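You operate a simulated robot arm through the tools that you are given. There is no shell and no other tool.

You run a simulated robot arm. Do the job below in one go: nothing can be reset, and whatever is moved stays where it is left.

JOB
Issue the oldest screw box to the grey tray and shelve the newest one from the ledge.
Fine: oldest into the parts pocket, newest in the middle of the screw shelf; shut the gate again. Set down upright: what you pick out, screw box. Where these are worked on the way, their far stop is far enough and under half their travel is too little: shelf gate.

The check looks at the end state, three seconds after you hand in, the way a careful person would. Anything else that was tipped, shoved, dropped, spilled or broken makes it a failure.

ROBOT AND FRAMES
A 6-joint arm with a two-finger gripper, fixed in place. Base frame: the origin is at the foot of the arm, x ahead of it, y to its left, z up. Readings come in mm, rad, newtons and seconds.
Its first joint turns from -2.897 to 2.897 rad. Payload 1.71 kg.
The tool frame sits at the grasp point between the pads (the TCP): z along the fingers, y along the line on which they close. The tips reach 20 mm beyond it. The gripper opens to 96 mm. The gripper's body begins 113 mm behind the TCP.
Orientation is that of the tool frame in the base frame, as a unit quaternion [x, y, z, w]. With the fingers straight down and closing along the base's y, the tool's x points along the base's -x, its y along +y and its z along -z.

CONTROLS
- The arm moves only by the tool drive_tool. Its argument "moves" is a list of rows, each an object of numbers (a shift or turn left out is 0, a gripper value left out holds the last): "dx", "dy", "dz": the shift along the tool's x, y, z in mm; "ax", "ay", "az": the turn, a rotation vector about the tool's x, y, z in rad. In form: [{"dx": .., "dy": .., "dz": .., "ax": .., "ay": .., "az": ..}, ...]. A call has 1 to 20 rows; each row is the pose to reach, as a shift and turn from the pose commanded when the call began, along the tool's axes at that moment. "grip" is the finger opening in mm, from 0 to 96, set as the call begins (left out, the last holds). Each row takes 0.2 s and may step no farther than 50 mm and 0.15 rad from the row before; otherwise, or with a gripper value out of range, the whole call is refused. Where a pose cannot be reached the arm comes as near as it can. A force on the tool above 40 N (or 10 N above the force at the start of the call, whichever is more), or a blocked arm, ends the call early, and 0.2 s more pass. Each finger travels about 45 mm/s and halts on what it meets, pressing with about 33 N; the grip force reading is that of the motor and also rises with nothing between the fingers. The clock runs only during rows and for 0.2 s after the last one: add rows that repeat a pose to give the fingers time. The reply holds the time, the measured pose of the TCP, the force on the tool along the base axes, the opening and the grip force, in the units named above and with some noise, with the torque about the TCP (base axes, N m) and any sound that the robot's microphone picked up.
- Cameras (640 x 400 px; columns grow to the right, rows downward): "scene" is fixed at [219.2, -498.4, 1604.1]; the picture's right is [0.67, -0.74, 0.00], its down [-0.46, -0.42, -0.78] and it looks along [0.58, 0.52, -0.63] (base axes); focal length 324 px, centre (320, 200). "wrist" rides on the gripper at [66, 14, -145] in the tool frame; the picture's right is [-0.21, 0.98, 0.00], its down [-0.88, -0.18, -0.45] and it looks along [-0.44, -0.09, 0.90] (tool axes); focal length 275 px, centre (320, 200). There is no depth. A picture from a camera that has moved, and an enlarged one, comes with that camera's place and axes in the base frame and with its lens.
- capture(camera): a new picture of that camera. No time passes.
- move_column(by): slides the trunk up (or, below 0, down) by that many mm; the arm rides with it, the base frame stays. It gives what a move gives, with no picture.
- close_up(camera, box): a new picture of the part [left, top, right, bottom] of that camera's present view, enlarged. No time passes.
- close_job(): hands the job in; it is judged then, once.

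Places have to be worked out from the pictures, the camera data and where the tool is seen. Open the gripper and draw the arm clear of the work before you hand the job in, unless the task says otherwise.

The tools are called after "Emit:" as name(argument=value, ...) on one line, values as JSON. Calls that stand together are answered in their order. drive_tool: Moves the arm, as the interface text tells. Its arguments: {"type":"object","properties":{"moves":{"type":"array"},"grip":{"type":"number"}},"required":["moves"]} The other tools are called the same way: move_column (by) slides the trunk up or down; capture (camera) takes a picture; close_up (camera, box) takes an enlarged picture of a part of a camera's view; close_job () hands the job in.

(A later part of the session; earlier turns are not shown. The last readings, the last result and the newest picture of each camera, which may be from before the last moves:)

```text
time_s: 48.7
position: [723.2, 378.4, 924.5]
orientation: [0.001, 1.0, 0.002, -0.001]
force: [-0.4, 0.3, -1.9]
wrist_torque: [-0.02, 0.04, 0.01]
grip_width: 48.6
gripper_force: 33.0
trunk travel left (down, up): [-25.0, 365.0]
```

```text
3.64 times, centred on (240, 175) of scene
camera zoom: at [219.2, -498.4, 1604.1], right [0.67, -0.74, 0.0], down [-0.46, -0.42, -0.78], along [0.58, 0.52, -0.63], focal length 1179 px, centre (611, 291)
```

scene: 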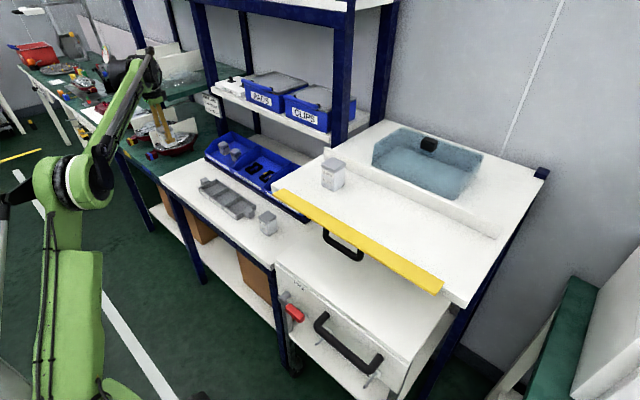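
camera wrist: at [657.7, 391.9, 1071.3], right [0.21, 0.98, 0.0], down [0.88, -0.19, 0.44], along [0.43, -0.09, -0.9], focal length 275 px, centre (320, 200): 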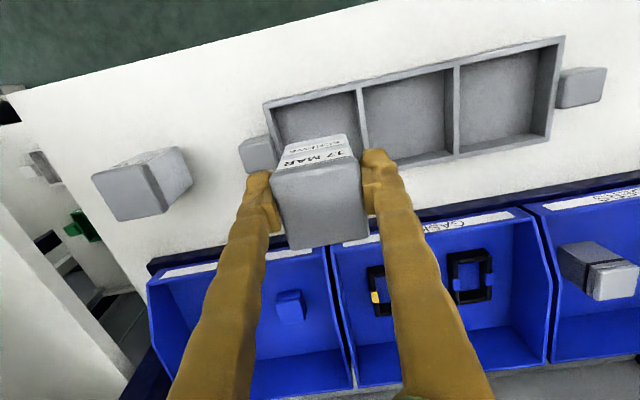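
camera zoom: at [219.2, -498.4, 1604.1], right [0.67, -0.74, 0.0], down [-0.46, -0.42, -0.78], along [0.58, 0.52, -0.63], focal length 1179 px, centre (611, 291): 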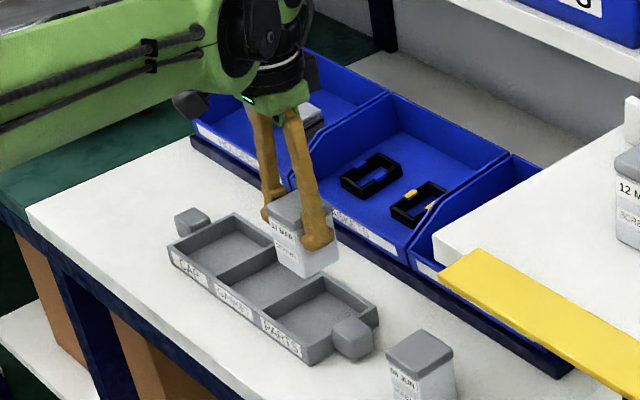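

I enlarge the pocket in the wrist view from here to refine its centre relative to the tool.

Emit:
close_up(camera="wrist", box=[240, 60, 400, 160])

Emit:
close_up(camera="wrist", box=[240, 100, 400, 260])

```text
4.00 times, centred on (320, 110) of wrist
camera zoom: at [657.7, 391.9, 1071.3], right [0.21, 0.98, 0.0], down [0.88, -0.19, 0.44], along [0.43, -0.09, -0.9], focal length 1101 px, centre (320, 560)
```

zoom: 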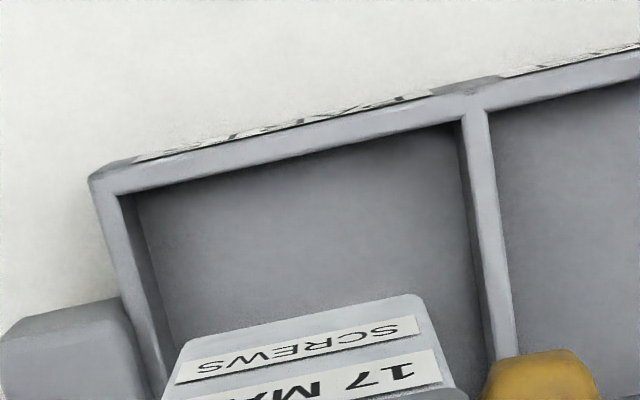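

```text
2.50 times, centred on (320, 180) of wrist
camera zoom: at [657.7, 391.9, 1071.3], right [0.21, 0.98, 0.0], down [0.88, -0.19, 0.44], along [0.43, -0.09, -0.9], focal length 688 px, centre (320, 250)
```

zoom: 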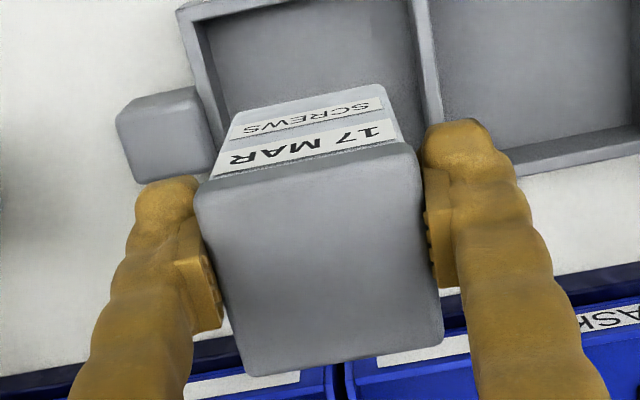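

The pocket spans y 339–418, x 685–764: its centre (724.5, 378.5) is within 1.5 mm of the tool. I lower until the box bottom is just above the rim and check.

Emit:
drive_tool(moves=[{"dx": -1.5, "dz": 15}, {"dx": -1.5, "dz": 30}, {"dx": -1.5, "dz": 43}, {"dx": -1.5, "dz": 50}, {"dx": -1.5, "dz": 50}])

Emit:
close_up(camera="wrist", box=[220, 60, 420, 260])

Emit:
close_up(camera="scene", box=[200, 150, 280, 225])

```text
time_s: 49.9
position: [725.9, 378.9, 875.9]
orientation: [0.001, 1.0, 0.001, 0.0]
force: [-0.6, -0.2, 0.2]
wrist_torque: [0.0, 0.02, 0.01]
grip_width: 48.9
gripper_force: 33.3
trunk travel left (down, up): [-25.0, 365.0]
```

```text
2.00 times, centred on (320, 160) of wrist
camera zoom: at [659.6, 392.3, 1022.3], right [0.21, 0.98, 0.0], down [0.88, -0.19, 0.44], along [0.43, -0.09, -0.9], focal length 551 px, centre (320, 280)
```

zoom: 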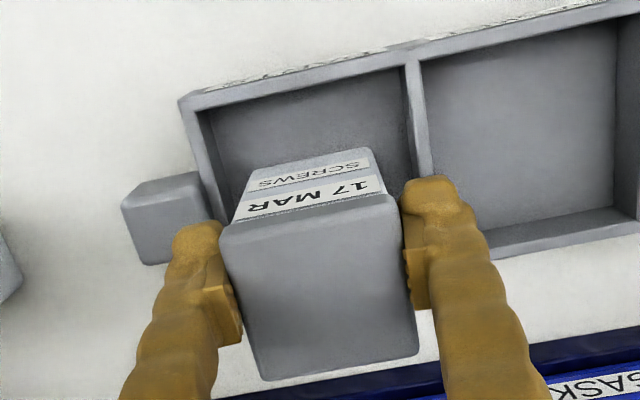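

```text
5.33 times, centred on (240, 188) of scene
camera zoom: at [219.2, -498.4, 1604.1], right [0.67, -0.74, 0.0], down [-0.46, -0.42, -0.78], along [0.58, 0.52, -0.63], focal length 1729 px, centre (747, 267)
```

zoom: 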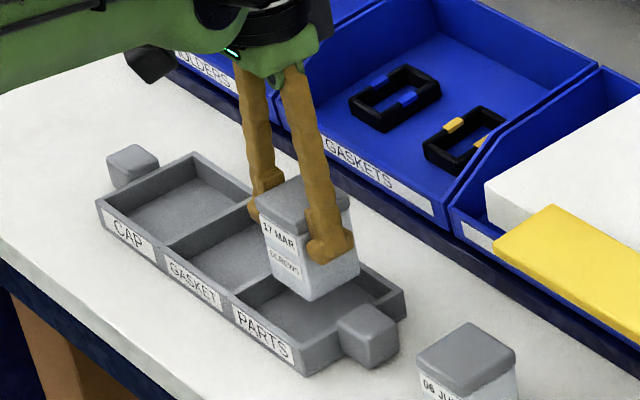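

The box is centred over the PARTS pocket in both views. I lower into the pocket to just above the expected floor.

Emit:
drive_tool(moves=[{"dy": 1, "dz": 8}, {"dy": 1, "dz": 16}, {"dy": 1, "dz": 22}, {"dy": 1, "dz": 26}, {"dy": 1, "dz": 26}])

Emit:
close_up(camera="scene", box=[200, 150, 280, 225])

Emit:
close_up(camera="wrist", box=[220, 60, 420, 260])

```text
time_s: 51.1
position: [726.1, 379.6, 851.3]
orientation: [0.001, 1.0, 0.001, -0.001]
force: [0.4, -0.6, -2.2]
wrist_torque: [0.0, 0.05, 0.0]
grip_width: 48.5
gripper_force: 32.9
trunk travel left (down, up): [-25.0, 365.0]
```

```text
5.33 times, centred on (240, 188) of scene
camera zoom: at [219.2, -498.4, 1604.1], right [0.67, -0.74, 0.0], down [-0.46, -0.42, -0.78], along [0.58, 0.52, -0.63], focal length 1729 px, centre (747, 267)
```

zoom: 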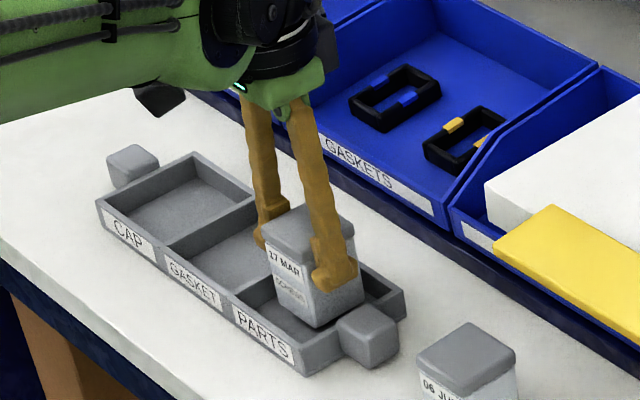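

```text
2.00 times, centred on (320, 160) of wrist
camera zoom: at [659.6, 392.7, 997.3], right [0.21, 0.98, 0.0], down [0.88, -0.19, 0.44], along [0.43, -0.09, -0.9], focal length 551 px, centre (320, 280)
```

zoom: 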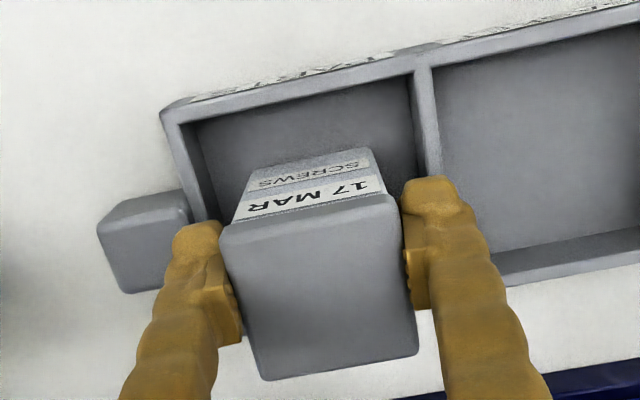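

The box is inside the pocket walls, not yet touching. I lower in 1–2 mm steps until the force shows contact.

Emit:
drive_tool(moves=[{"dz": 1.5}, {"dz": 3}, {"dz": 4.5}, {"dz": 4.5}])

```text
time_s: 52.1
position: [724.8, 378.3, 847.3]
orientation: [0.0, 1.0, 0.0, -0.001]
force: [0.9, 1.3, -1.2]
wrist_torque: [0.0, 0.0, -0.01]
grip_width: 48.7
gripper_force: 32.9
trunk travel left (down, up): [-25.0, 365.0]
```

No contact yet (force still just the weight). I continue another 3 mm.

Emit:
drive_tool(moves=[{"dz": 1}, {"dz": 2}, {"dz": 3}, {"dz": 3}])

```text
time_s: 53.1
position: [725.3, 379.8, 844.5]
orientation: [0.001, 1.0, 0.001, -0.001]
force: [-0.1, 0.1, -1.4]
wrist_torque: [0.0, 0.0, 0.01]
grip_width: 48.3
gripper_force: 32.9
trunk travel left (down, up): [-25.0, 365.0]
```

Emit:
drive_tool(moves=[{"dz": 1}, {"dz": 2}, {"dz": 2}])

```text
time_s: 53.9
position: [726.3, 380.0, 843.1]
orientation: [0.002, 1.0, 0.001, -0.001]
force: [5.1, 1.6, 20.9]
wrist_torque: [0.07, -0.22, -0.01]
grip_width: 48.5
gripper_force: 33.3
trunk travel left (down, up): [-25.0, 365.0]
```

Contact at z≈843.5 (20.9 N): the box stands on the pocket floor. I ease off 1.5 mm and open the fingers, which are above the tray rim.

Emit:
drive_tool(moves=[{"dz": -1.5}, {"dz": -1.5}, {"dz": -1.5}, {"dz": -1.5}], grip=66)

Emit:
close_up(camera="scene", box=[200, 150, 280, 225])

Emit:
close_up(camera="wrist", box=[220, 60, 420, 260])

```text
time_s: 54.9
position: [725.3, 379.8, 843.5]
orientation: [0.001, 1.0, 0.001, -0.001]
force: [0.0, 1.1, 0.0]
wrist_torque: [-0.02, -0.01, 0.01]
grip_width: 66.1
gripper_force: 0.0
trunk travel left (down, up): [-25.0, 365.0]
```

```text
5.33 times, centred on (240, 188) of scene
camera zoom: at [219.2, -498.4, 1604.1], right [0.67, -0.74, 0.0], down [-0.46, -0.42, -0.78], along [0.58, 0.52, -0.63], focal length 1729 px, centre (747, 267)
```

zoom: 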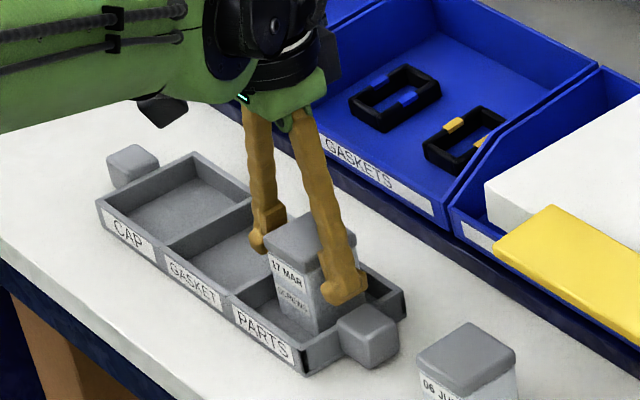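

```text
2.00 times, centred on (320, 160) of wrist
camera zoom: at [659.3, 392.1, 989.2], right [0.21, 0.98, 0.0], down [0.88, -0.19, 0.44], along [0.43, -0.09, -0.9], focal length 551 px, centre (320, 280)
```

zoom: 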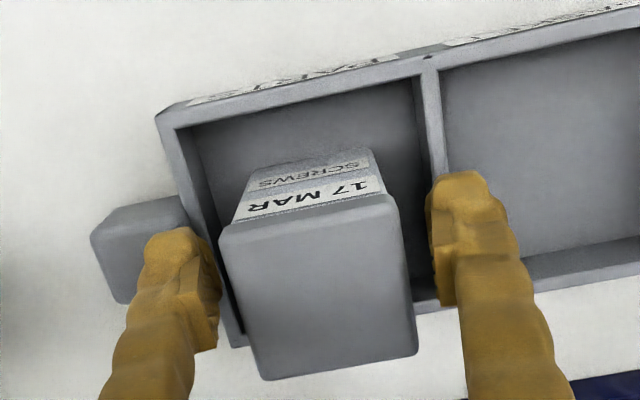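

17 MAR stands upright in the PARTS pocket. I rise straight up, open wider and move over the 06 JUN box, whose lid centre works out at about (726, 205.6), top ≈855.

Emit:
drive_tool(moves=[{"dz": -12}, {"dz": -40}, {"dz": -80}, {"dz": -116}, {"dx": -0.5, "dy": -43, "dz": -116}, {"dx": -0.5, "dy": -87, "dz": -116}, {"dx": -0.5, "dy": -130, "dz": -116}, {"dx": -0.5, "dy": -174, "dz": -116}, {"dx": -0.5, "dy": -174, "dz": -116}, {"dx": -0.5, "dy": -174, "dz": -116}], grip=66)

Emit:
capture(camera="wrist")

Emit:
capture(camera="scene")

Emit:
close_up(camera="scene", box=[190, 160, 270, 230])

```text
time_s: 57.1
position: [724.1, 205.6, 959.6]
orientation: [0.001, 1.0, 0.0, -0.001]
force: [-0.1, 0.2, -0.4]
wrist_torque: [0.06, 0.01, 0.0]
grip_width: 66.0
gripper_force: 0.0
trunk travel left (down, up): [-25.0, 365.0]
```

```text
taken
camera wrist: at [658.5, 218.7, 1104.8], right [0.21, 0.98, 0.0], down [0.88, -0.19, 0.44], along [0.43, -0.09, -0.9], focal length 275 px, centre (320, 200)
```

wrist: 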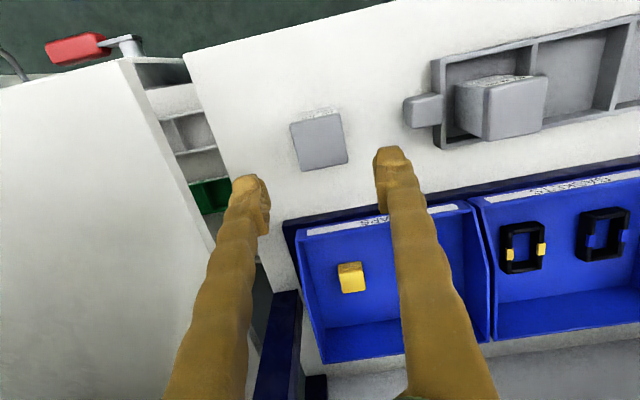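

```text
taken
```

scene: 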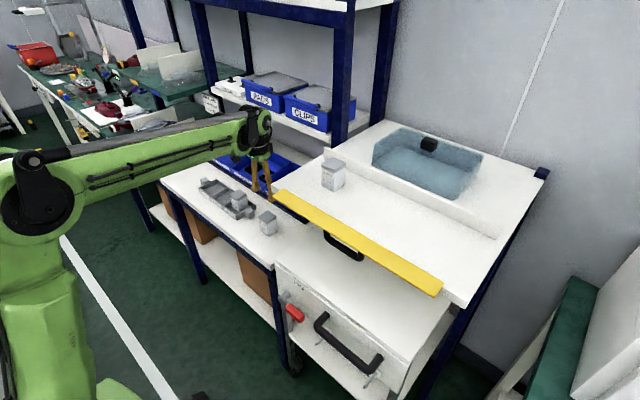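

```text
5.71 times, centred on (230, 195) of scene
camera zoom: at [219.2, -498.4, 1604.1], right [0.67, -0.74, 0.0], down [-0.46, -0.42, -0.78], along [0.58, 0.52, -0.63], focal length 1853 px, centre (834, 229)
```

zoom: 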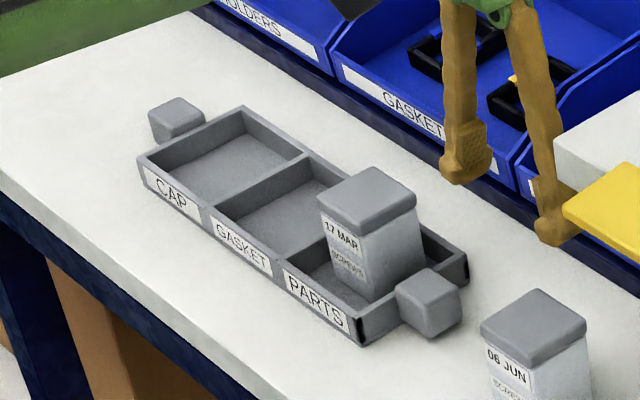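

17 MAR is placed well. I enlarge the 06 JUN box under the tool to refine its centre.

Emit:
close_up(camera="wrist", box=[260, 90, 380, 190])

```text
4.00 times, centred on (320, 140) of wrist
camera zoom: at [658.5, 218.7, 1104.8], right [0.21, 0.98, 0.0], down [0.88, -0.19, 0.44], along [0.43, -0.09, -0.9], focal length 1101 px, centre (320, 440)
```

zoom: 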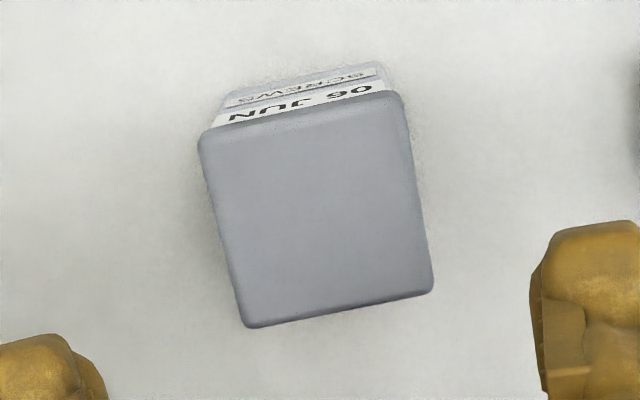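

06 JUN is centred at (723.3, 205.1), square to the tool. I open to 80 and descend around it to z≈829.

Emit:
drive_tool(moves=[{"dx": 0.8, "dy": -0.5, "dz": 30}, {"dx": 0.8, "dy": -0.5, "dz": 60}, {"dx": 0.8, "dy": -0.5, "dz": 90}, {"dx": 0.8, "dy": -0.5, "dz": 115}, {"dx": 0.8, "dy": -0.5, "dz": 130}, {"dx": 0.8, "dy": -0.5, "dz": 130}, {"dx": 0.8, "dy": -0.5, "dz": 130}], grip=80)

Emit:
close_up(camera="wrist", box=[220, 110, 420, 290])

Emit:
close_up(camera="scene", box=[230, 170, 310, 250])

```text
time_s: 58.7
position: [724.2, 204.7, 828.9]
orientation: [0.001, 1.0, 0.001, -0.001]
force: [0.5, 0.3, -0.3]
wrist_torque: [0.0, 0.02, 0.01]
grip_width: 80.1
gripper_force: 0.1
trunk travel left (down, up): [-25.0, 365.0]
```

```text
2.22 times, centred on (320, 200) of wrist
camera zoom: at [659.8, 217.7, 975.3], right [0.21, 0.98, 0.0], down [0.88, -0.19, 0.44], along [0.43, -0.09, -0.9], focal length 612 px, centre (320, 200)
```

zoom: 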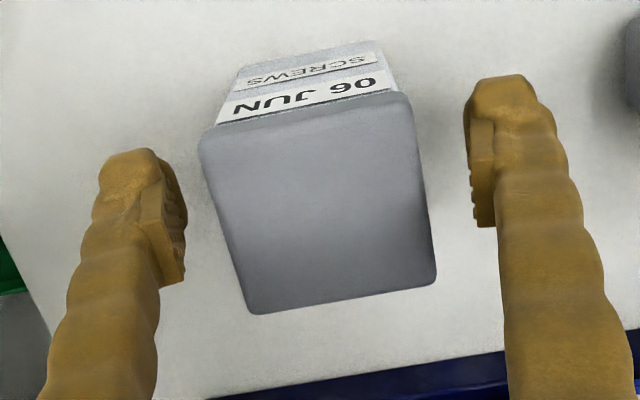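

```text
5.00 times, centred on (270, 210) of scene
camera zoom: at [219.2, -498.4, 1604.1], right [0.67, -0.74, 0.0], down [-0.46, -0.42, -0.78], along [0.58, 0.52, -0.63], focal length 1621 px, centre (570, 150)
```

zoom: 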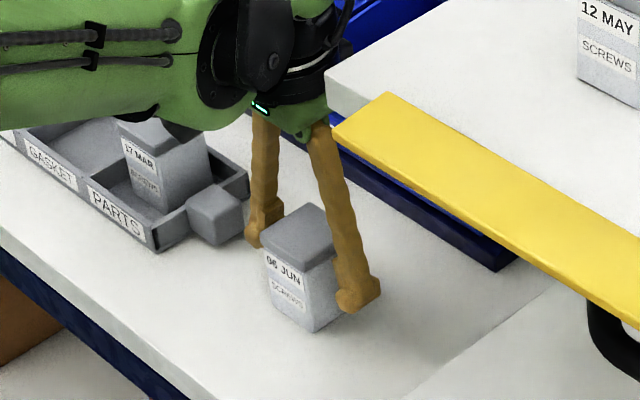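

Fingers are evenly on both sides. I close on the 06 JUN box.

Emit:
drive_tool(moves=[{"dz": 0}, {"dz": 0}, {"dz": 0}, {"dz": 0}, {"dz": 0}], grip=36)

Emit:
close_up(camera="wrist", box=[220, 110, 420, 290])

```text
time_s: 59.9
position: [725.4, 205.0, 829.5]
orientation: [0.001, 1.0, 0.0, -0.001]
force: [0.2, 0.5, 0.6]
wrist_torque: [0.0, -0.01, 0.02]
grip_width: 51.0
gripper_force: 32.8
trunk travel left (down, up): [-25.0, 365.0]
```

```text
2.22 times, centred on (320, 200) of wrist
camera zoom: at [659.8, 217.7, 975.4], right [0.21, 0.98, 0.0], down [0.88, -0.19, 0.44], along [0.43, -0.09, -0.9], focal length 612 px, centre (320, 200)
```

zoom: 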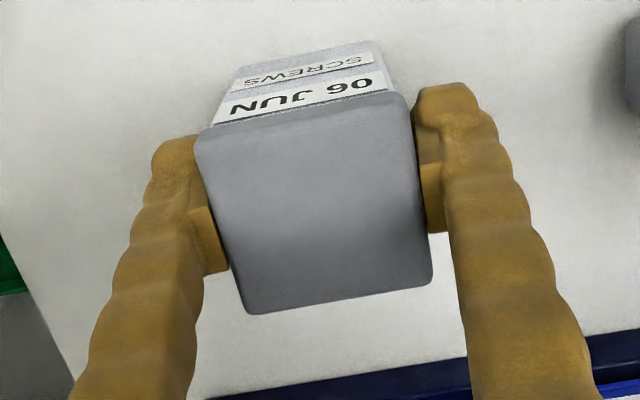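

Held at 51 mm. I lift straight up to z≈1080, checking that the box comes level.

Emit:
drive_tool(moves=[{"dz": -12}, {"dz": -35}, {"dz": -75}, {"dz": -120}, {"dz": -165}, {"dz": -210}, {"dz": -250}, {"dz": -250}])

Emit:
capture(camera="scene")

Emit:
capture(camera="wrist")

```text
time_s: 61.7
position: [724.7, 203.9, 1079.8]
orientation: [0.002, 1.0, 0.001, -0.001]
force: [-0.2, 0.4, -1.5]
wrist_torque: [0.01, -0.02, 0.02]
grip_width: 50.9
gripper_force: 33.2
trunk travel left (down, up): [-25.0, 365.0]
```

```text
taken
```

scene: 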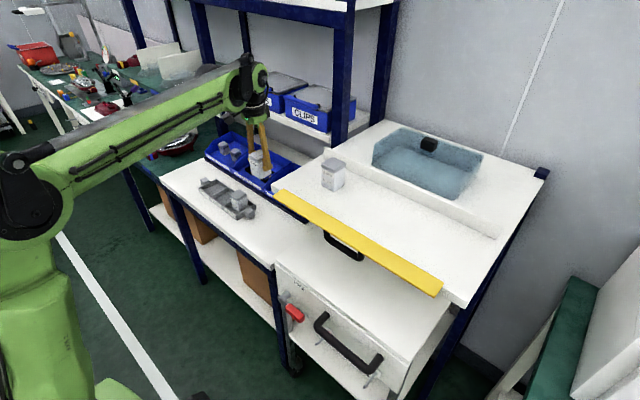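

```text
taken
camera wrist: at [659.0, 217.1, 1224.8], right [0.21, 0.98, 0.0], down [0.88, -0.19, 0.44], along [0.43, -0.09, -0.9], focal length 275 px, centre (320, 200)
```

wrist: 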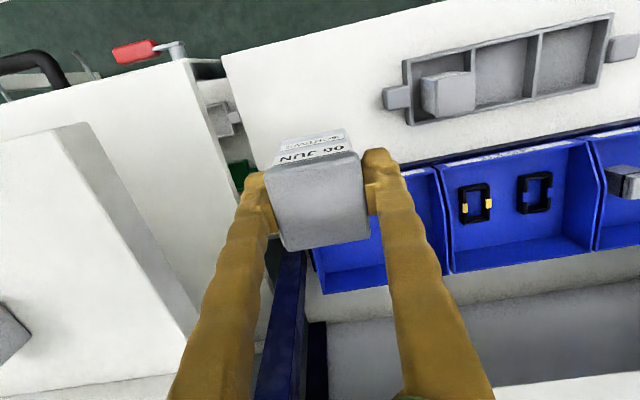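

06 JUN is held level. I raise the trunk back by 200 mm before moving over the shelf.

Emit:
move_column(by=200)

```text
time_s: 63.8
position: [725.0, 205.5, 1278.3]
orientation: [0.001, 1.0, 0.001, -0.001]
force: [-0.2, 0.5, -1.1]
wrist_torque: [0.0, 0.0, 0.01]
grip_width: 51.0
gripper_force: 33.1
trunk travel left (down, up): [-225.0, 165.0]
```

Now I carry it over the shelf toward the middle, pausing at y≈−150 to measure the neighbours and the shelf.

Emit:
drive_tool(moves=[{"dx": 0, "dy": -44}, {"dx": 0, "dy": -88}, {"dx": 0, "dy": -132}, {"dx": 0, "dy": -176}, {"dx": 0, "dy": -220}, {"dx": 0, "dy": -264}, {"dx": 0, "dy": -308}, {"dx": 0, "dy": -352}, {"dx": 0, "dy": -395}, {"dx": 0, "dy": -395}, {"dx": 0, "dy": -395}])

Emit:
capture(camera="wrist")

Emit:
capture(camera="scene")

```text
time_s: 66.2
position: [724.4, -194.0, 1278.8]
orientation: [0.001, 1.0, 0.001, -0.001]
force: [0.8, -0.4, -1.5]
wrist_torque: [-0.02, 0.02, 0.0]
grip_width: 50.7
gripper_force: 33.0
trunk travel left (down, up): [-225.0, 165.0]
```

```text
taken
camera wrist: at [658.3, -180.0, 1425.4], right [0.21, 0.98, 0.0], down [0.88, -0.19, 0.44], along [0.43, -0.09, -0.9], focal length 275 px, centre (320, 200)
```

wrist: 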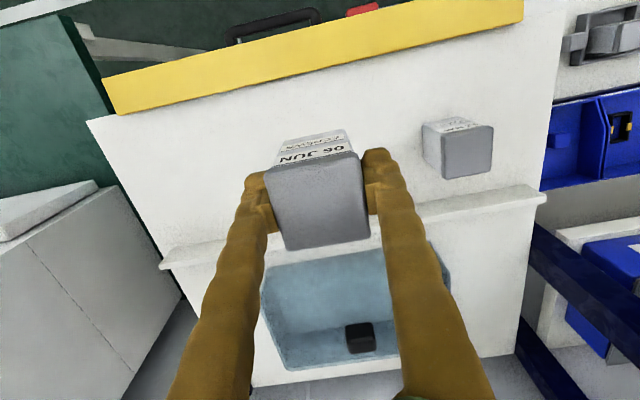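

```text
taken
```

scene: 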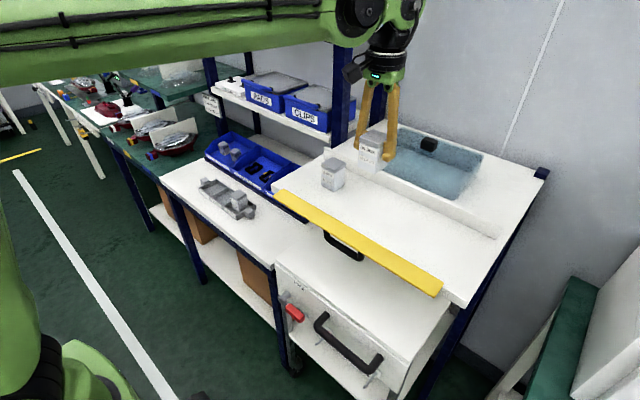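

I enlarge to measure the 12 MAY box, the back rail and the shelf ends from here.

Emit:
close_up(camera="wrist", box=[390, 90, 570, 220])

Emit:
close_up(camera="wrist", box=[70, 70, 260, 280])

```text
3.08 times, centred on (480, 155) of wrist
camera zoom: at [658.3, -180.0, 1425.4], right [0.21, 0.98, 0.0], down [0.88, -0.19, 0.44], along [0.43, -0.09, -0.9], focal length 847 px, centre (-172, 338)
```

zoom: 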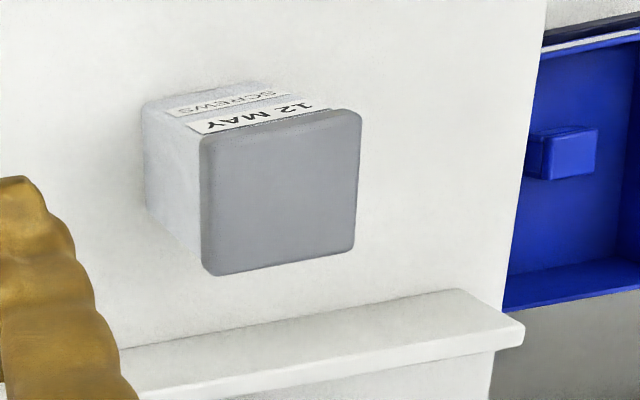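

```text
1.90 times, centred on (165, 175) of wrist
camera zoom: at [658.3, -180.0, 1425.4], right [0.21, 0.98, 0.0], down [0.88, -0.19, 0.44], along [0.43, -0.09, -0.9], focal length 524 px, centre (615, 248)
```

zoom: 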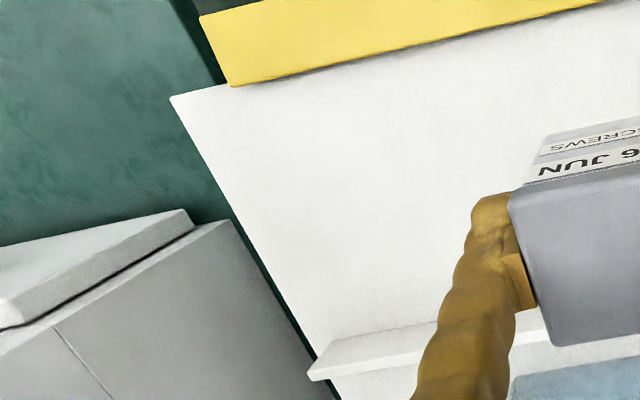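

The shelf middle works out at y≈−192 (gate centre −195, shelf −193, neighbours' midpoint −190) and x≈766, in line with the other boxes. Expected contact TCP z≈1134; I move over the spot and lower to about 1150.

Emit:
drive_tool(moves=[{"dx": -22, "dy": 1}, {"dx": -43, "dy": 2}, {"dx": -43, "dy": 2, "dz": 40}, {"dx": -43, "dy": 2, "dz": 80}, {"dx": -43, "dy": 2, "dz": 110}, {"dx": -43, "dy": 2, "dz": 127}, {"dx": -43, "dy": 2, "dz": 127}, {"dx": -43, "dy": 2, "dz": 127}])

Emit:
close_up(camera="scene", box=[300, 120, 460, 250])

Emit:
capture(camera="wrist")

```text
time_s: 68.0
position: [765.7, -189.2, 1150.9]
orientation: [0.002, 1.0, 0.0, 0.0]
force: [-0.1, 0.1, -0.4]
wrist_torque: [-0.02, 0.01, 0.0]
grip_width: 50.7
gripper_force: 32.6
trunk travel left (down, up): [-225.0, 165.0]
```

```text
3.08 times, centred on (380, 185) of scene
camera zoom: at [219.2, -498.4, 1604.1], right [0.67, -0.74, 0.0], down [-0.46, -0.42, -0.78], along [0.58, 0.52, -0.63], focal length 998 px, centre (135, 246)
```

zoom: 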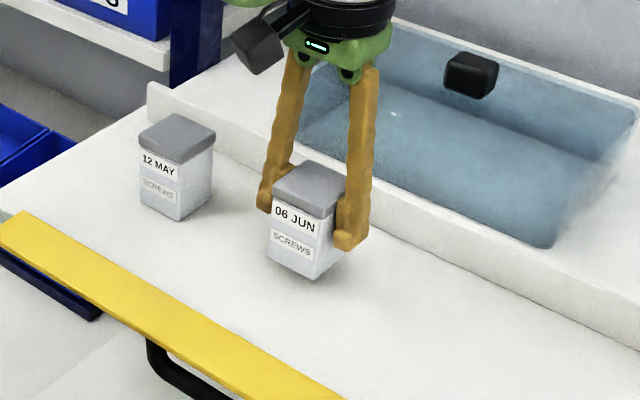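

```text
taken
camera wrist: at [699.9, -175.9, 1297.6], right [0.21, 0.98, 0.0], down [0.88, -0.19, 0.44], along [0.43, -0.09, -0.9], focal length 275 px, centre (320, 200)
```

wrist: 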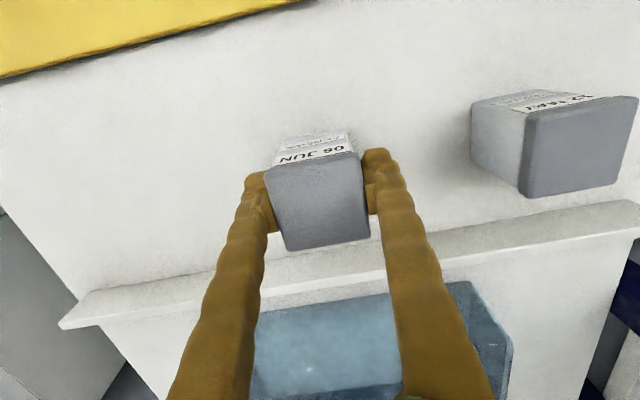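

Position looks right. I nudge y by −2 mm and lower to about 4 mm above expected contact.

Emit:
drive_tool(moves=[{"dx": -1, "dy": -2, "dz": 5}, {"dx": -1, "dy": -2, "dz": 9}, {"dx": -1, "dy": -2, "dz": 12.5}, {"dx": -1, "dy": -2, "dz": 12.5}])

```text
time_s: 69.0
position: [767.2, -191.1, 1139.1]
orientation: [0.001, 1.0, 0.001, -0.001]
force: [1.4, 0.3, -1.0]
wrist_torque: [-0.03, 0.02, 0.02]
grip_width: 50.9
gripper_force: 33.0
trunk travel left (down, up): [-225.0, 165.0]
```

No contact yet at 1139. I lower in 1 mm steps.

Emit:
drive_tool(moves=[{"dz": 1}, {"dz": 2}, {"dz": 3}, {"dz": 3}])

```text
time_s: 70.0
position: [767.9, -190.9, 1136.0]
orientation: [0.001, 1.0, 0.001, -0.001]
force: [-0.3, 0.7, -0.7]
wrist_torque: [-0.01, 0.03, 0.02]
grip_width: 50.9
gripper_force: 33.0
trunk travel left (down, up): [-225.0, 165.0]
```

Emit:
drive_tool(moves=[{"dz": 1}, {"dz": 2}, {"dz": 2}])

```text
time_s: 70.8
position: [768.4, -190.4, 1134.4]
orientation: [0.002, 1.0, 0.002, -0.001]
force: [7.7, -2.1, 20.6]
wrist_torque: [-0.05, -0.09, -0.01]
grip_width: 50.9
gripper_force: 32.7
trunk travel left (down, up): [-225.0, 165.0]
```

Contact at z≈1135 (20.6 N): the box stands on the shelf. I ease off and release.

Emit:
drive_tool(moves=[{"dz": -1.3}, {"dz": -1.3}, {"dz": -1.3}, {"dz": -1.3}], grip=76)

Emit:
close_up(camera="scene", box=[300, 120, 460, 250])

Emit:
close_up(camera="wrist", box=[220, 110, 420, 290])

```text
time_s: 71.8
position: [769.1, -191.3, 1134.2]
orientation: [0.001, 1.0, 0.001, -0.001]
force: [0.5, -0.2, 0.2]
wrist_torque: [-0.01, -0.02, 0.02]
grip_width: 75.9
gripper_force: 0.2
trunk travel left (down, up): [-225.0, 165.0]
```

```text
3.08 times, centred on (380, 185) of scene
camera zoom: at [219.2, -498.4, 1604.1], right [0.67, -0.74, 0.0], down [-0.46, -0.42, -0.78], along [0.58, 0.52, -0.63], focal length 998 px, centre (135, 246)
```

zoom: 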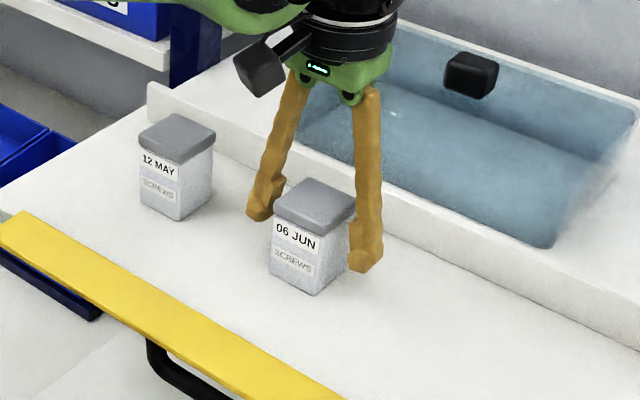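

```text
2.22 times, centred on (320, 200) of wrist
camera zoom: at [702.5, -177.4, 1280.6], right [0.21, 0.98, 0.0], down [0.88, -0.19, 0.44], along [0.43, -0.09, -0.9], focal length 612 px, centre (320, 200)
```

zoom: 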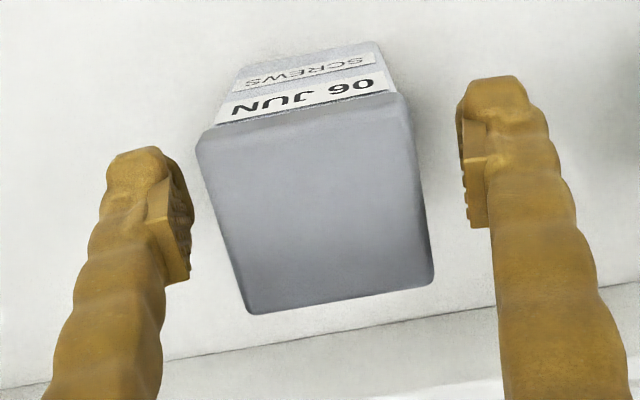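

06 JUN stands upright in line with 12 MAY. I rise straight up, then back off to in front of the shelf at about (560, −100), closing the fingers for pushing the gate.

Emit:
drive_tool(moves=[{"dz": -20}, {"dz": -60}, {"dz": -100}, {"dz": -140}, {"dx": 40, "dy": 15, "dz": -140}, {"dx": 80, "dy": 33, "dz": -140}, {"dx": 120, "dy": 50, "dz": -140}, {"dx": 160, "dy": 70, "dz": -140}, {"dx": 200, "dy": 85, "dz": -140}, {"dx": 229, "dy": 96, "dz": -140}, {"dx": 229, "dy": 96, "dz": -140}], grip=76)

Emit:
capture(camera="wrist")

Emit:
capture(camera="scene")

```text
time_s: 74.2
position: [538.7, -94.1, 1274.9]
orientation: [0.001, 1.0, 0.0, -0.001]
force: [-0.5, 0.5, -0.4]
wrist_torque: [-0.02, -0.01, -0.01]
grip_width: 76.0
gripper_force: 0.0
trunk travel left (down, up): [-225.0, 165.0]
```

```text
taken
camera wrist: at [473.4, -80.7, 1421.0], right [0.21, 0.98, 0.0], down [0.88, -0.19, 0.44], along [0.43, -0.09, -0.9], focal length 275 px, centre (320, 200)
```

wrist: 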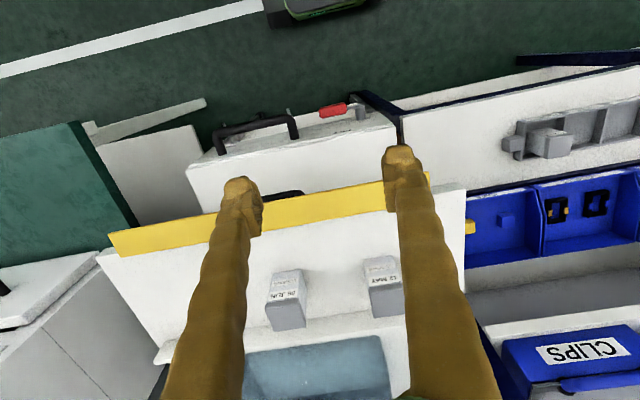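

```text
taken
```

scene: 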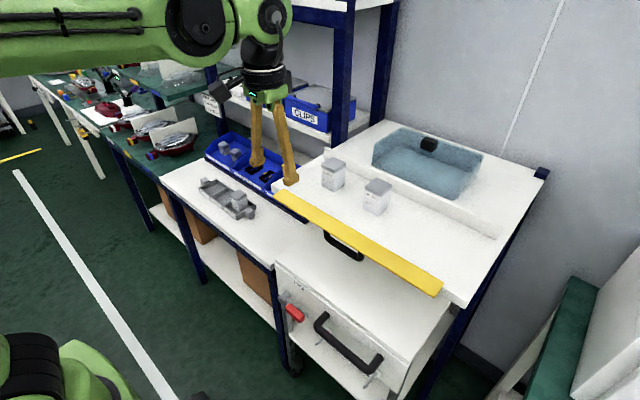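

The three-slot layout looks right: 06 JUN is midway. Before working the gate I measure its present angle in enlarged views.

Emit:
close_up(camera="scene", box=[400, 240, 470, 300])

Emit:
close_up(camera="wrist", box=[90, 180, 310, 270])

Emit:
close_up(camera="scene", box=[265, 180, 375, 270])

```text
6.67 times, centred on (435, 270) of scene
camera zoom: at [219.2, -498.4, 1604.1], right [0.67, -0.74, 0.0], down [-0.46, -0.42, -0.78], along [0.58, 0.52, -0.63], focal length 2162 px, centre (-447, -267)
```

zoom: 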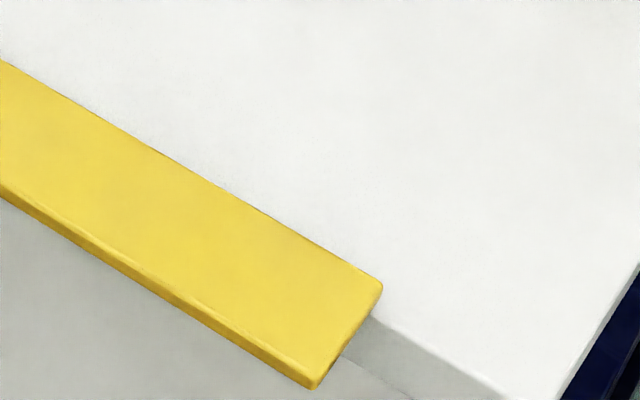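

```text
2.91 times, centred on (200, 225) of wrist
camera zoom: at [473.4, -80.7, 1421.0], right [0.21, 0.98, 0.0], down [0.88, -0.19, 0.44], along [0.43, -0.09, -0.9], focal length 801 px, centre (669, 127)
```

zoom: 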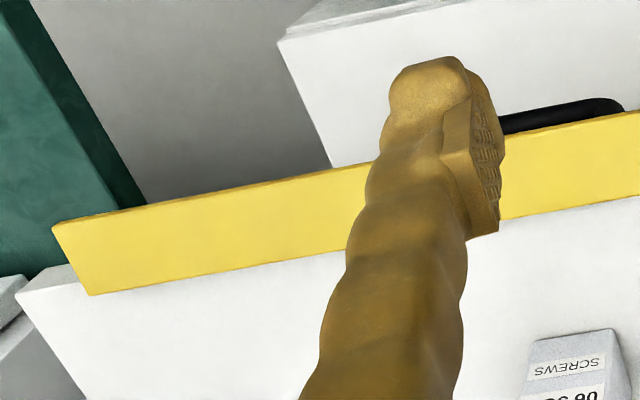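

```text
4.44 times, centred on (320, 225) of scene
camera zoom: at [219.2, -498.4, 1604.1], right [0.67, -0.74, 0.0], down [-0.46, -0.42, -0.78], along [0.58, 0.52, -0.63], focal length 1441 px, centre (320, 89)
```

zoom: 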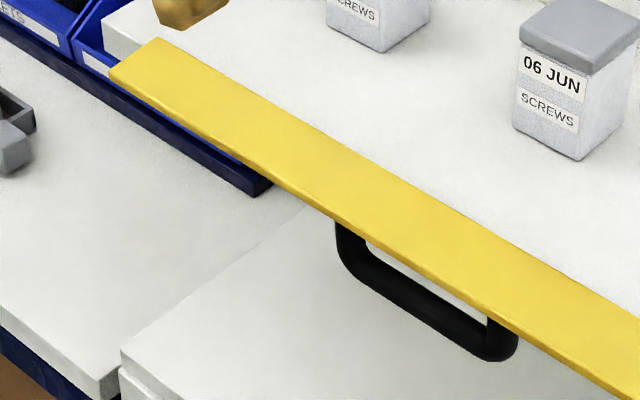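

The gate has since settled fully flat to its far stop. To shut it I'll push it up from underneath with closed fingertips pointing forward, beside the handle (y≈−92). First I tilt the tool to horizontal here, high in front of the shelf.

Emit:
drive_tool(moves=[{"ay": -0.1428}, {"ay": -0.2856}, {"ay": -0.4284}, {"ay": -0.5712}, {"ay": -0.714}, {"ay": -0.8568}, {"ay": -0.9996}, {"ay": -1.1424}, {"ay": -1.2852}, {"ay": -1.428}, {"ay": -1.55}, {"ay": -1.55}, {"ay": -1.55}], grip=1)

Emit:
capture(camera="scene")

Emit:
capture(camera="wrist")

```text
time_s: 77.0
position: [540.0, -93.3, 1274.9]
orientation: [0.001, 0.715, 0.0, 0.699]
force: [-0.4, 0.2, 0.6]
wrist_torque: [-0.02, 0.0, -0.01]
grip_width: 0.0
gripper_force: 29.6
trunk travel left (down, up): [-225.0, 165.0]
```

```text
taken
```

scene: 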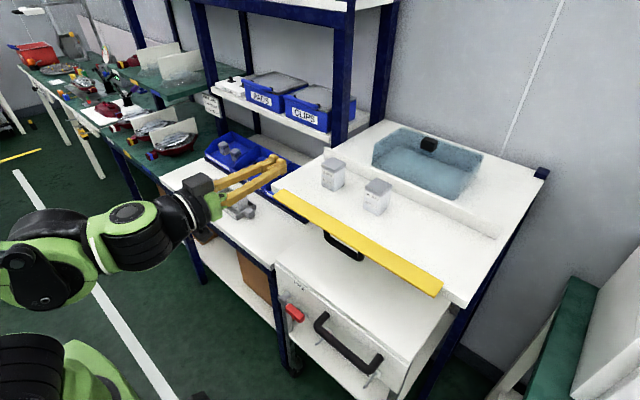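

```text
taken
camera wrist: at [393.4, -80.5, 1213.1], right [0.01, 0.98, 0.21], down [-0.43, -0.18, 0.89], along [0.9, -0.09, 0.41], focal length 275 px, centre (320, 200)
```

wrist: 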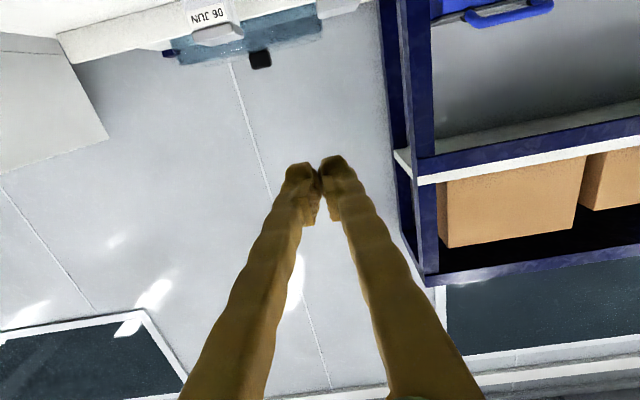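

Fingers closed and pointing forward. I lower in front of the gate to just below its plate level, staying about 45 mm short of its edge.

Emit:
drive_tool(moves=[{"dx": 40, "dy": 1, "dz": 5}, {"dx": 80, "dy": 1, "dz": 10}, {"dx": 120, "dy": 2, "dz": 15}, {"dx": 160, "dy": 3, "dz": 20}, {"dx": 204.5, "dy": 3, "dz": 24.7}, {"dx": 204.5, "dy": 3, "dz": 24.7}, {"dx": 204.5, "dy": 3, "dz": 24.7}])

Emit:
capture(camera="wrist")

Emit:
close_up(camera="scene", box=[240, 170, 380, 280])

```text
time_s: 78.6
position: [561.0, -93.4, 1093.4]
orientation: [0.002, 0.716, -0.001, 0.698]
force: [-0.8, -0.7, 0.5]
wrist_torque: [0.0, 0.07, 0.0]
grip_width: 0.0
gripper_force: 29.3
out of reach, approached as far as the arm can: row 5, 6, 7
trunk travel left (down, up): [-225.0, 165.0]
```

```text
taken
camera wrist: at [414.6, -79.2, 1031.9], right [0.01, 0.98, 0.21], down [-0.42, -0.19, 0.89], along [0.91, -0.09, 0.41], focal length 275 px, centre (320, 200)
```

wrist: 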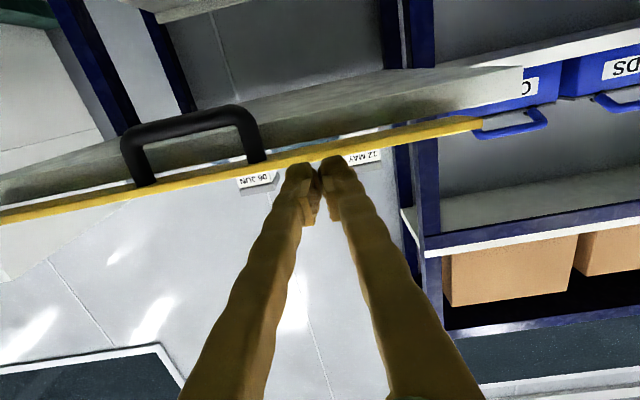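

```text
3.64 times, centred on (310, 225) of scene
camera zoom: at [219.2, -498.4, 1604.1], right [0.67, -0.74, 0.0], down [-0.46, -0.42, -0.78], along [0.58, 0.52, -0.63], focal length 1179 px, centre (356, 109)
```

zoom: 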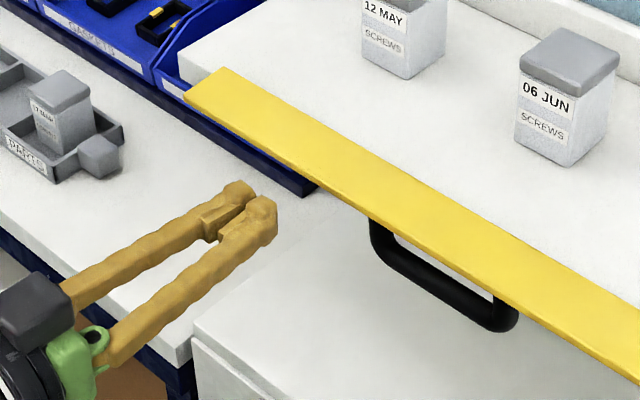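

The arm reports out of reach below z≈1093 in this posture, so I lower the trunk by 60 mm to bring the fingertips beneath the plate (they are still 45 mm clear of the gate).

Emit:
move_column(by=-60)

Emit:
capture(camera="wrist")

```text
time_s: 79.6
position: [562.1, -91.8, 1032.7]
orientation: [0.001, 0.716, 0.0, 0.698]
force: [0.3, -0.2, 0.0]
wrist_torque: [0.03, -0.02, 0.0]
grip_width: 0.3
gripper_force: 29.3
trunk travel left (down, up): [-165.0, 225.0]
```

```text
taken
camera wrist: at [414.8, -79.2, 972.0], right [0.01, 0.98, 0.21], down [-0.42, -0.19, 0.89], along [0.91, -0.09, 0.41], focal length 275 px, centre (320, 200)
```

wrist: 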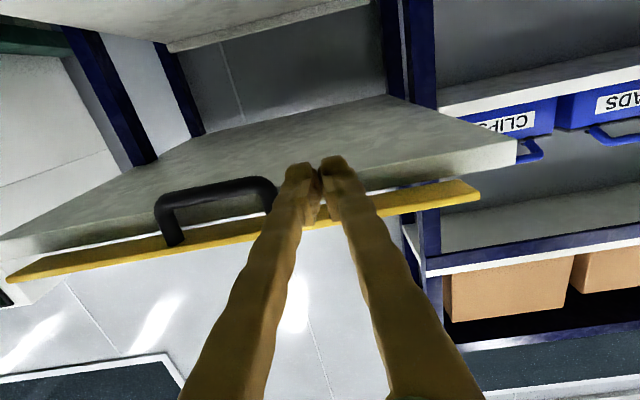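

Now the fingertips are below plate level and I see the gate's underside. I enlarge to check the plate height and how far it overhangs the shelf edge.

Emit:
close_up(camera="wrist", box=[230, 130, 490, 260])

Emit:
close_up(camera="scene", box=[240, 170, 340, 260])

```text
2.46 times, centred on (360, 195) of wrist
camera zoom: at [414.8, -79.2, 972.0], right [0.01, 0.98, 0.21], down [-0.42, -0.19, 0.89], along [0.91, -0.09, 0.41], focal length 678 px, centre (222, 212)
```

zoom: 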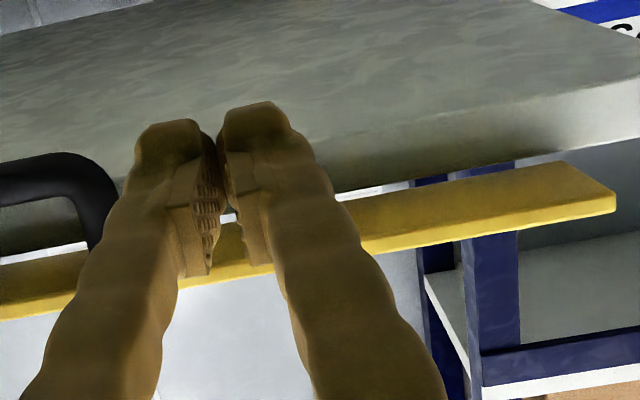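

```text
4.44 times, centred on (290, 215) of scene
camera zoom: at [219.2, -498.4, 1604.1], right [0.67, -0.74, 0.0], down [-0.46, -0.42, -0.78], along [0.58, 0.52, -0.63], focal length 1441 px, centre (453, 133)
```

zoom: 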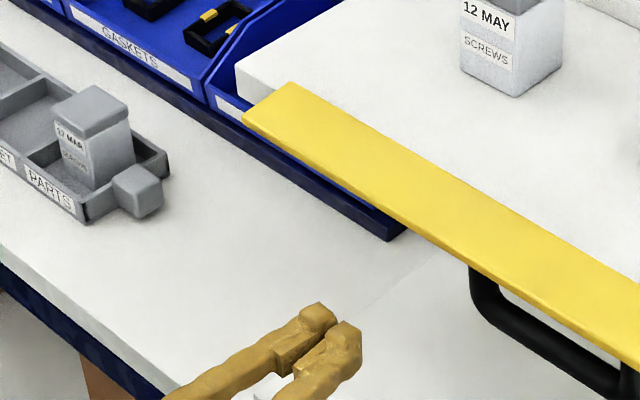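

The plate lies flat with underside at z≈1089, overhanging from x≈624 to the shelf edge at ≈655. Since the last command was unreachable I first make a small test move (10 mm up) to see how the commanded pose relates to the measured one.

Emit:
drive_tool(moves=[{"dx": -10}, {"dx": -10}, {"dx": -10}])

```text
time_s: 80.4
position: [562.1, -93.2, 1043.0]
orientation: [0.001, 0.717, 0.0, 0.697]
force: [-0.2, 0.5, 0.2]
wrist_torque: [-0.01, -0.01, -0.03]
grip_width: 0.0
gripper_force: 29.2
trunk travel left (down, up): [-165.0, 225.0]
```

The command follows normally. I move forward and up so the fingertips go under the plate: TCP to about (626, −92, 1066), tips at x≈646.

Emit:
drive_tool(moves=[{"dx": -8, "dz": 20}, {"dx": -16, "dz": 40}, {"dx": -24, "dz": 56}, {"dx": -24.8, "dz": 63}, {"dx": -24.8, "dz": 63}])

Emit:
capture(camera="wrist")

Emit:
close_up(camera="scene", box=[250, 170, 370, 270])

```text
time_s: 81.6
position: [626.5, -92.9, 1065.9]
orientation: [0.002, 0.716, 0.0, 0.698]
force: [0.6, -1.2, 0.6]
wrist_torque: [0.02, -0.02, 0.0]
grip_width: 0.0
gripper_force: 29.6
trunk travel left (down, up): [-165.0, 225.0]
```

```text
taken
camera wrist: at [480.0, -79.6, 1005.1], right [0.01, 0.98, 0.21], down [-0.42, -0.19, 0.89], along [0.91, -0.09, 0.41], focal length 275 px, centre (320, 200)
```

wrist: 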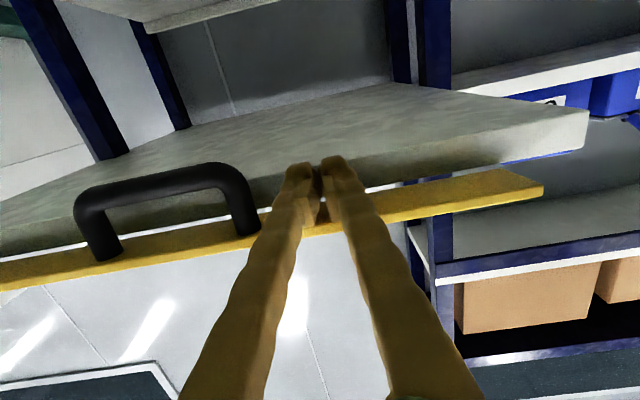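

```text
4.00 times, centred on (310, 220) of scene
camera zoom: at [219.2, -498.4, 1604.1], right [0.67, -0.74, 0.0], down [-0.46, -0.42, -0.78], along [0.58, 0.52, -0.63], focal length 1297 px, centre (360, 120)
```

zoom: 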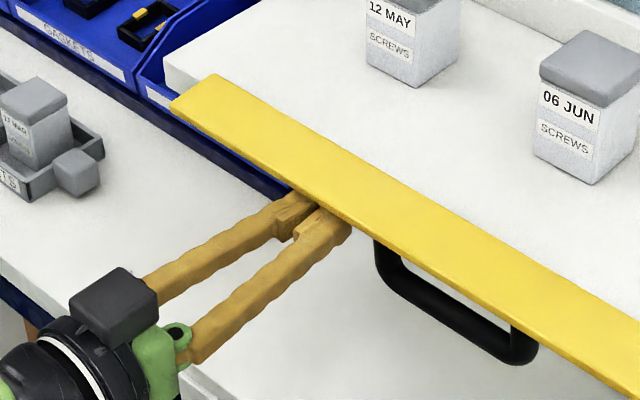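

Fingertips are under the overhang. I raise slowly to touch and begin lifting the plate, watching the force.

Emit:
drive_tool(moves=[{"dx": -6, "dz": -0.5}, {"dx": -11, "dz": -1}, {"dx": -15, "dz": -1.8}, {"dx": -18, "dz": -2.5}, {"dx": -18, "dz": -2.5}])

Emit:
close_up(camera="scene", box=[250, 170, 370, 270])

Emit:
capture(camera="wrist")

```text
time_s: 82.8
position: [623.4, -91.2, 1085.5]
orientation: [0.001, 0.717, 0.0, 0.697]
force: [0.2, 1.0, -0.7]
wrist_torque: [0.0, -0.02, -0.04]
grip_width: 0.0
gripper_force: 29.2
trunk travel left (down, up): [-165.0, 225.0]
```

```text
4.00 times, centred on (310, 220) of scene
camera zoom: at [219.2, -498.4, 1604.1], right [0.67, -0.74, 0.0], down [-0.46, -0.42, -0.78], along [0.58, 0.52, -0.63], focal length 1297 px, centre (360, 120)
```

zoom: 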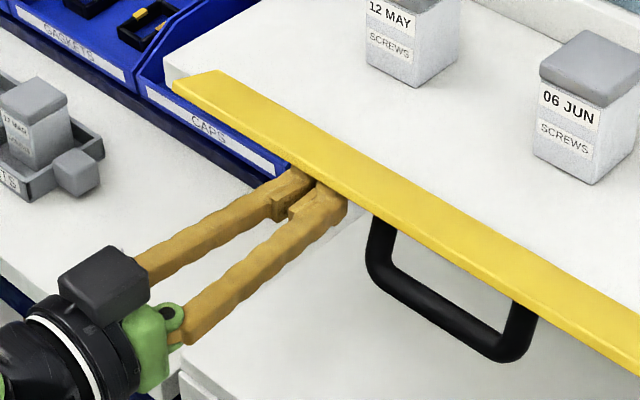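

```text
taken
camera wrist: at [476.5, -79.4, 1023.7], right [0.01, 0.98, 0.21], down [-0.42, -0.19, 0.89], along [0.91, -0.09, 0.41], focal length 275 px, centre (320, 200)
```

wrist: 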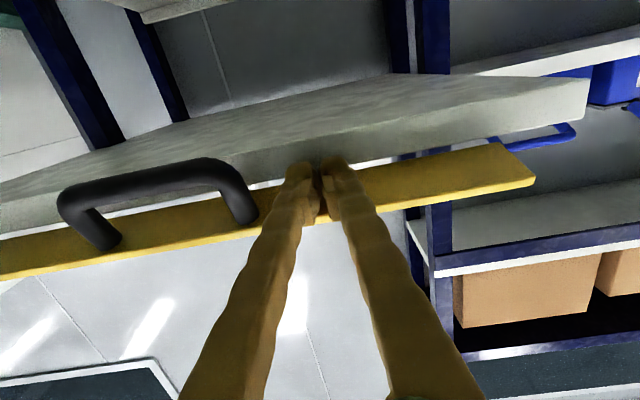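

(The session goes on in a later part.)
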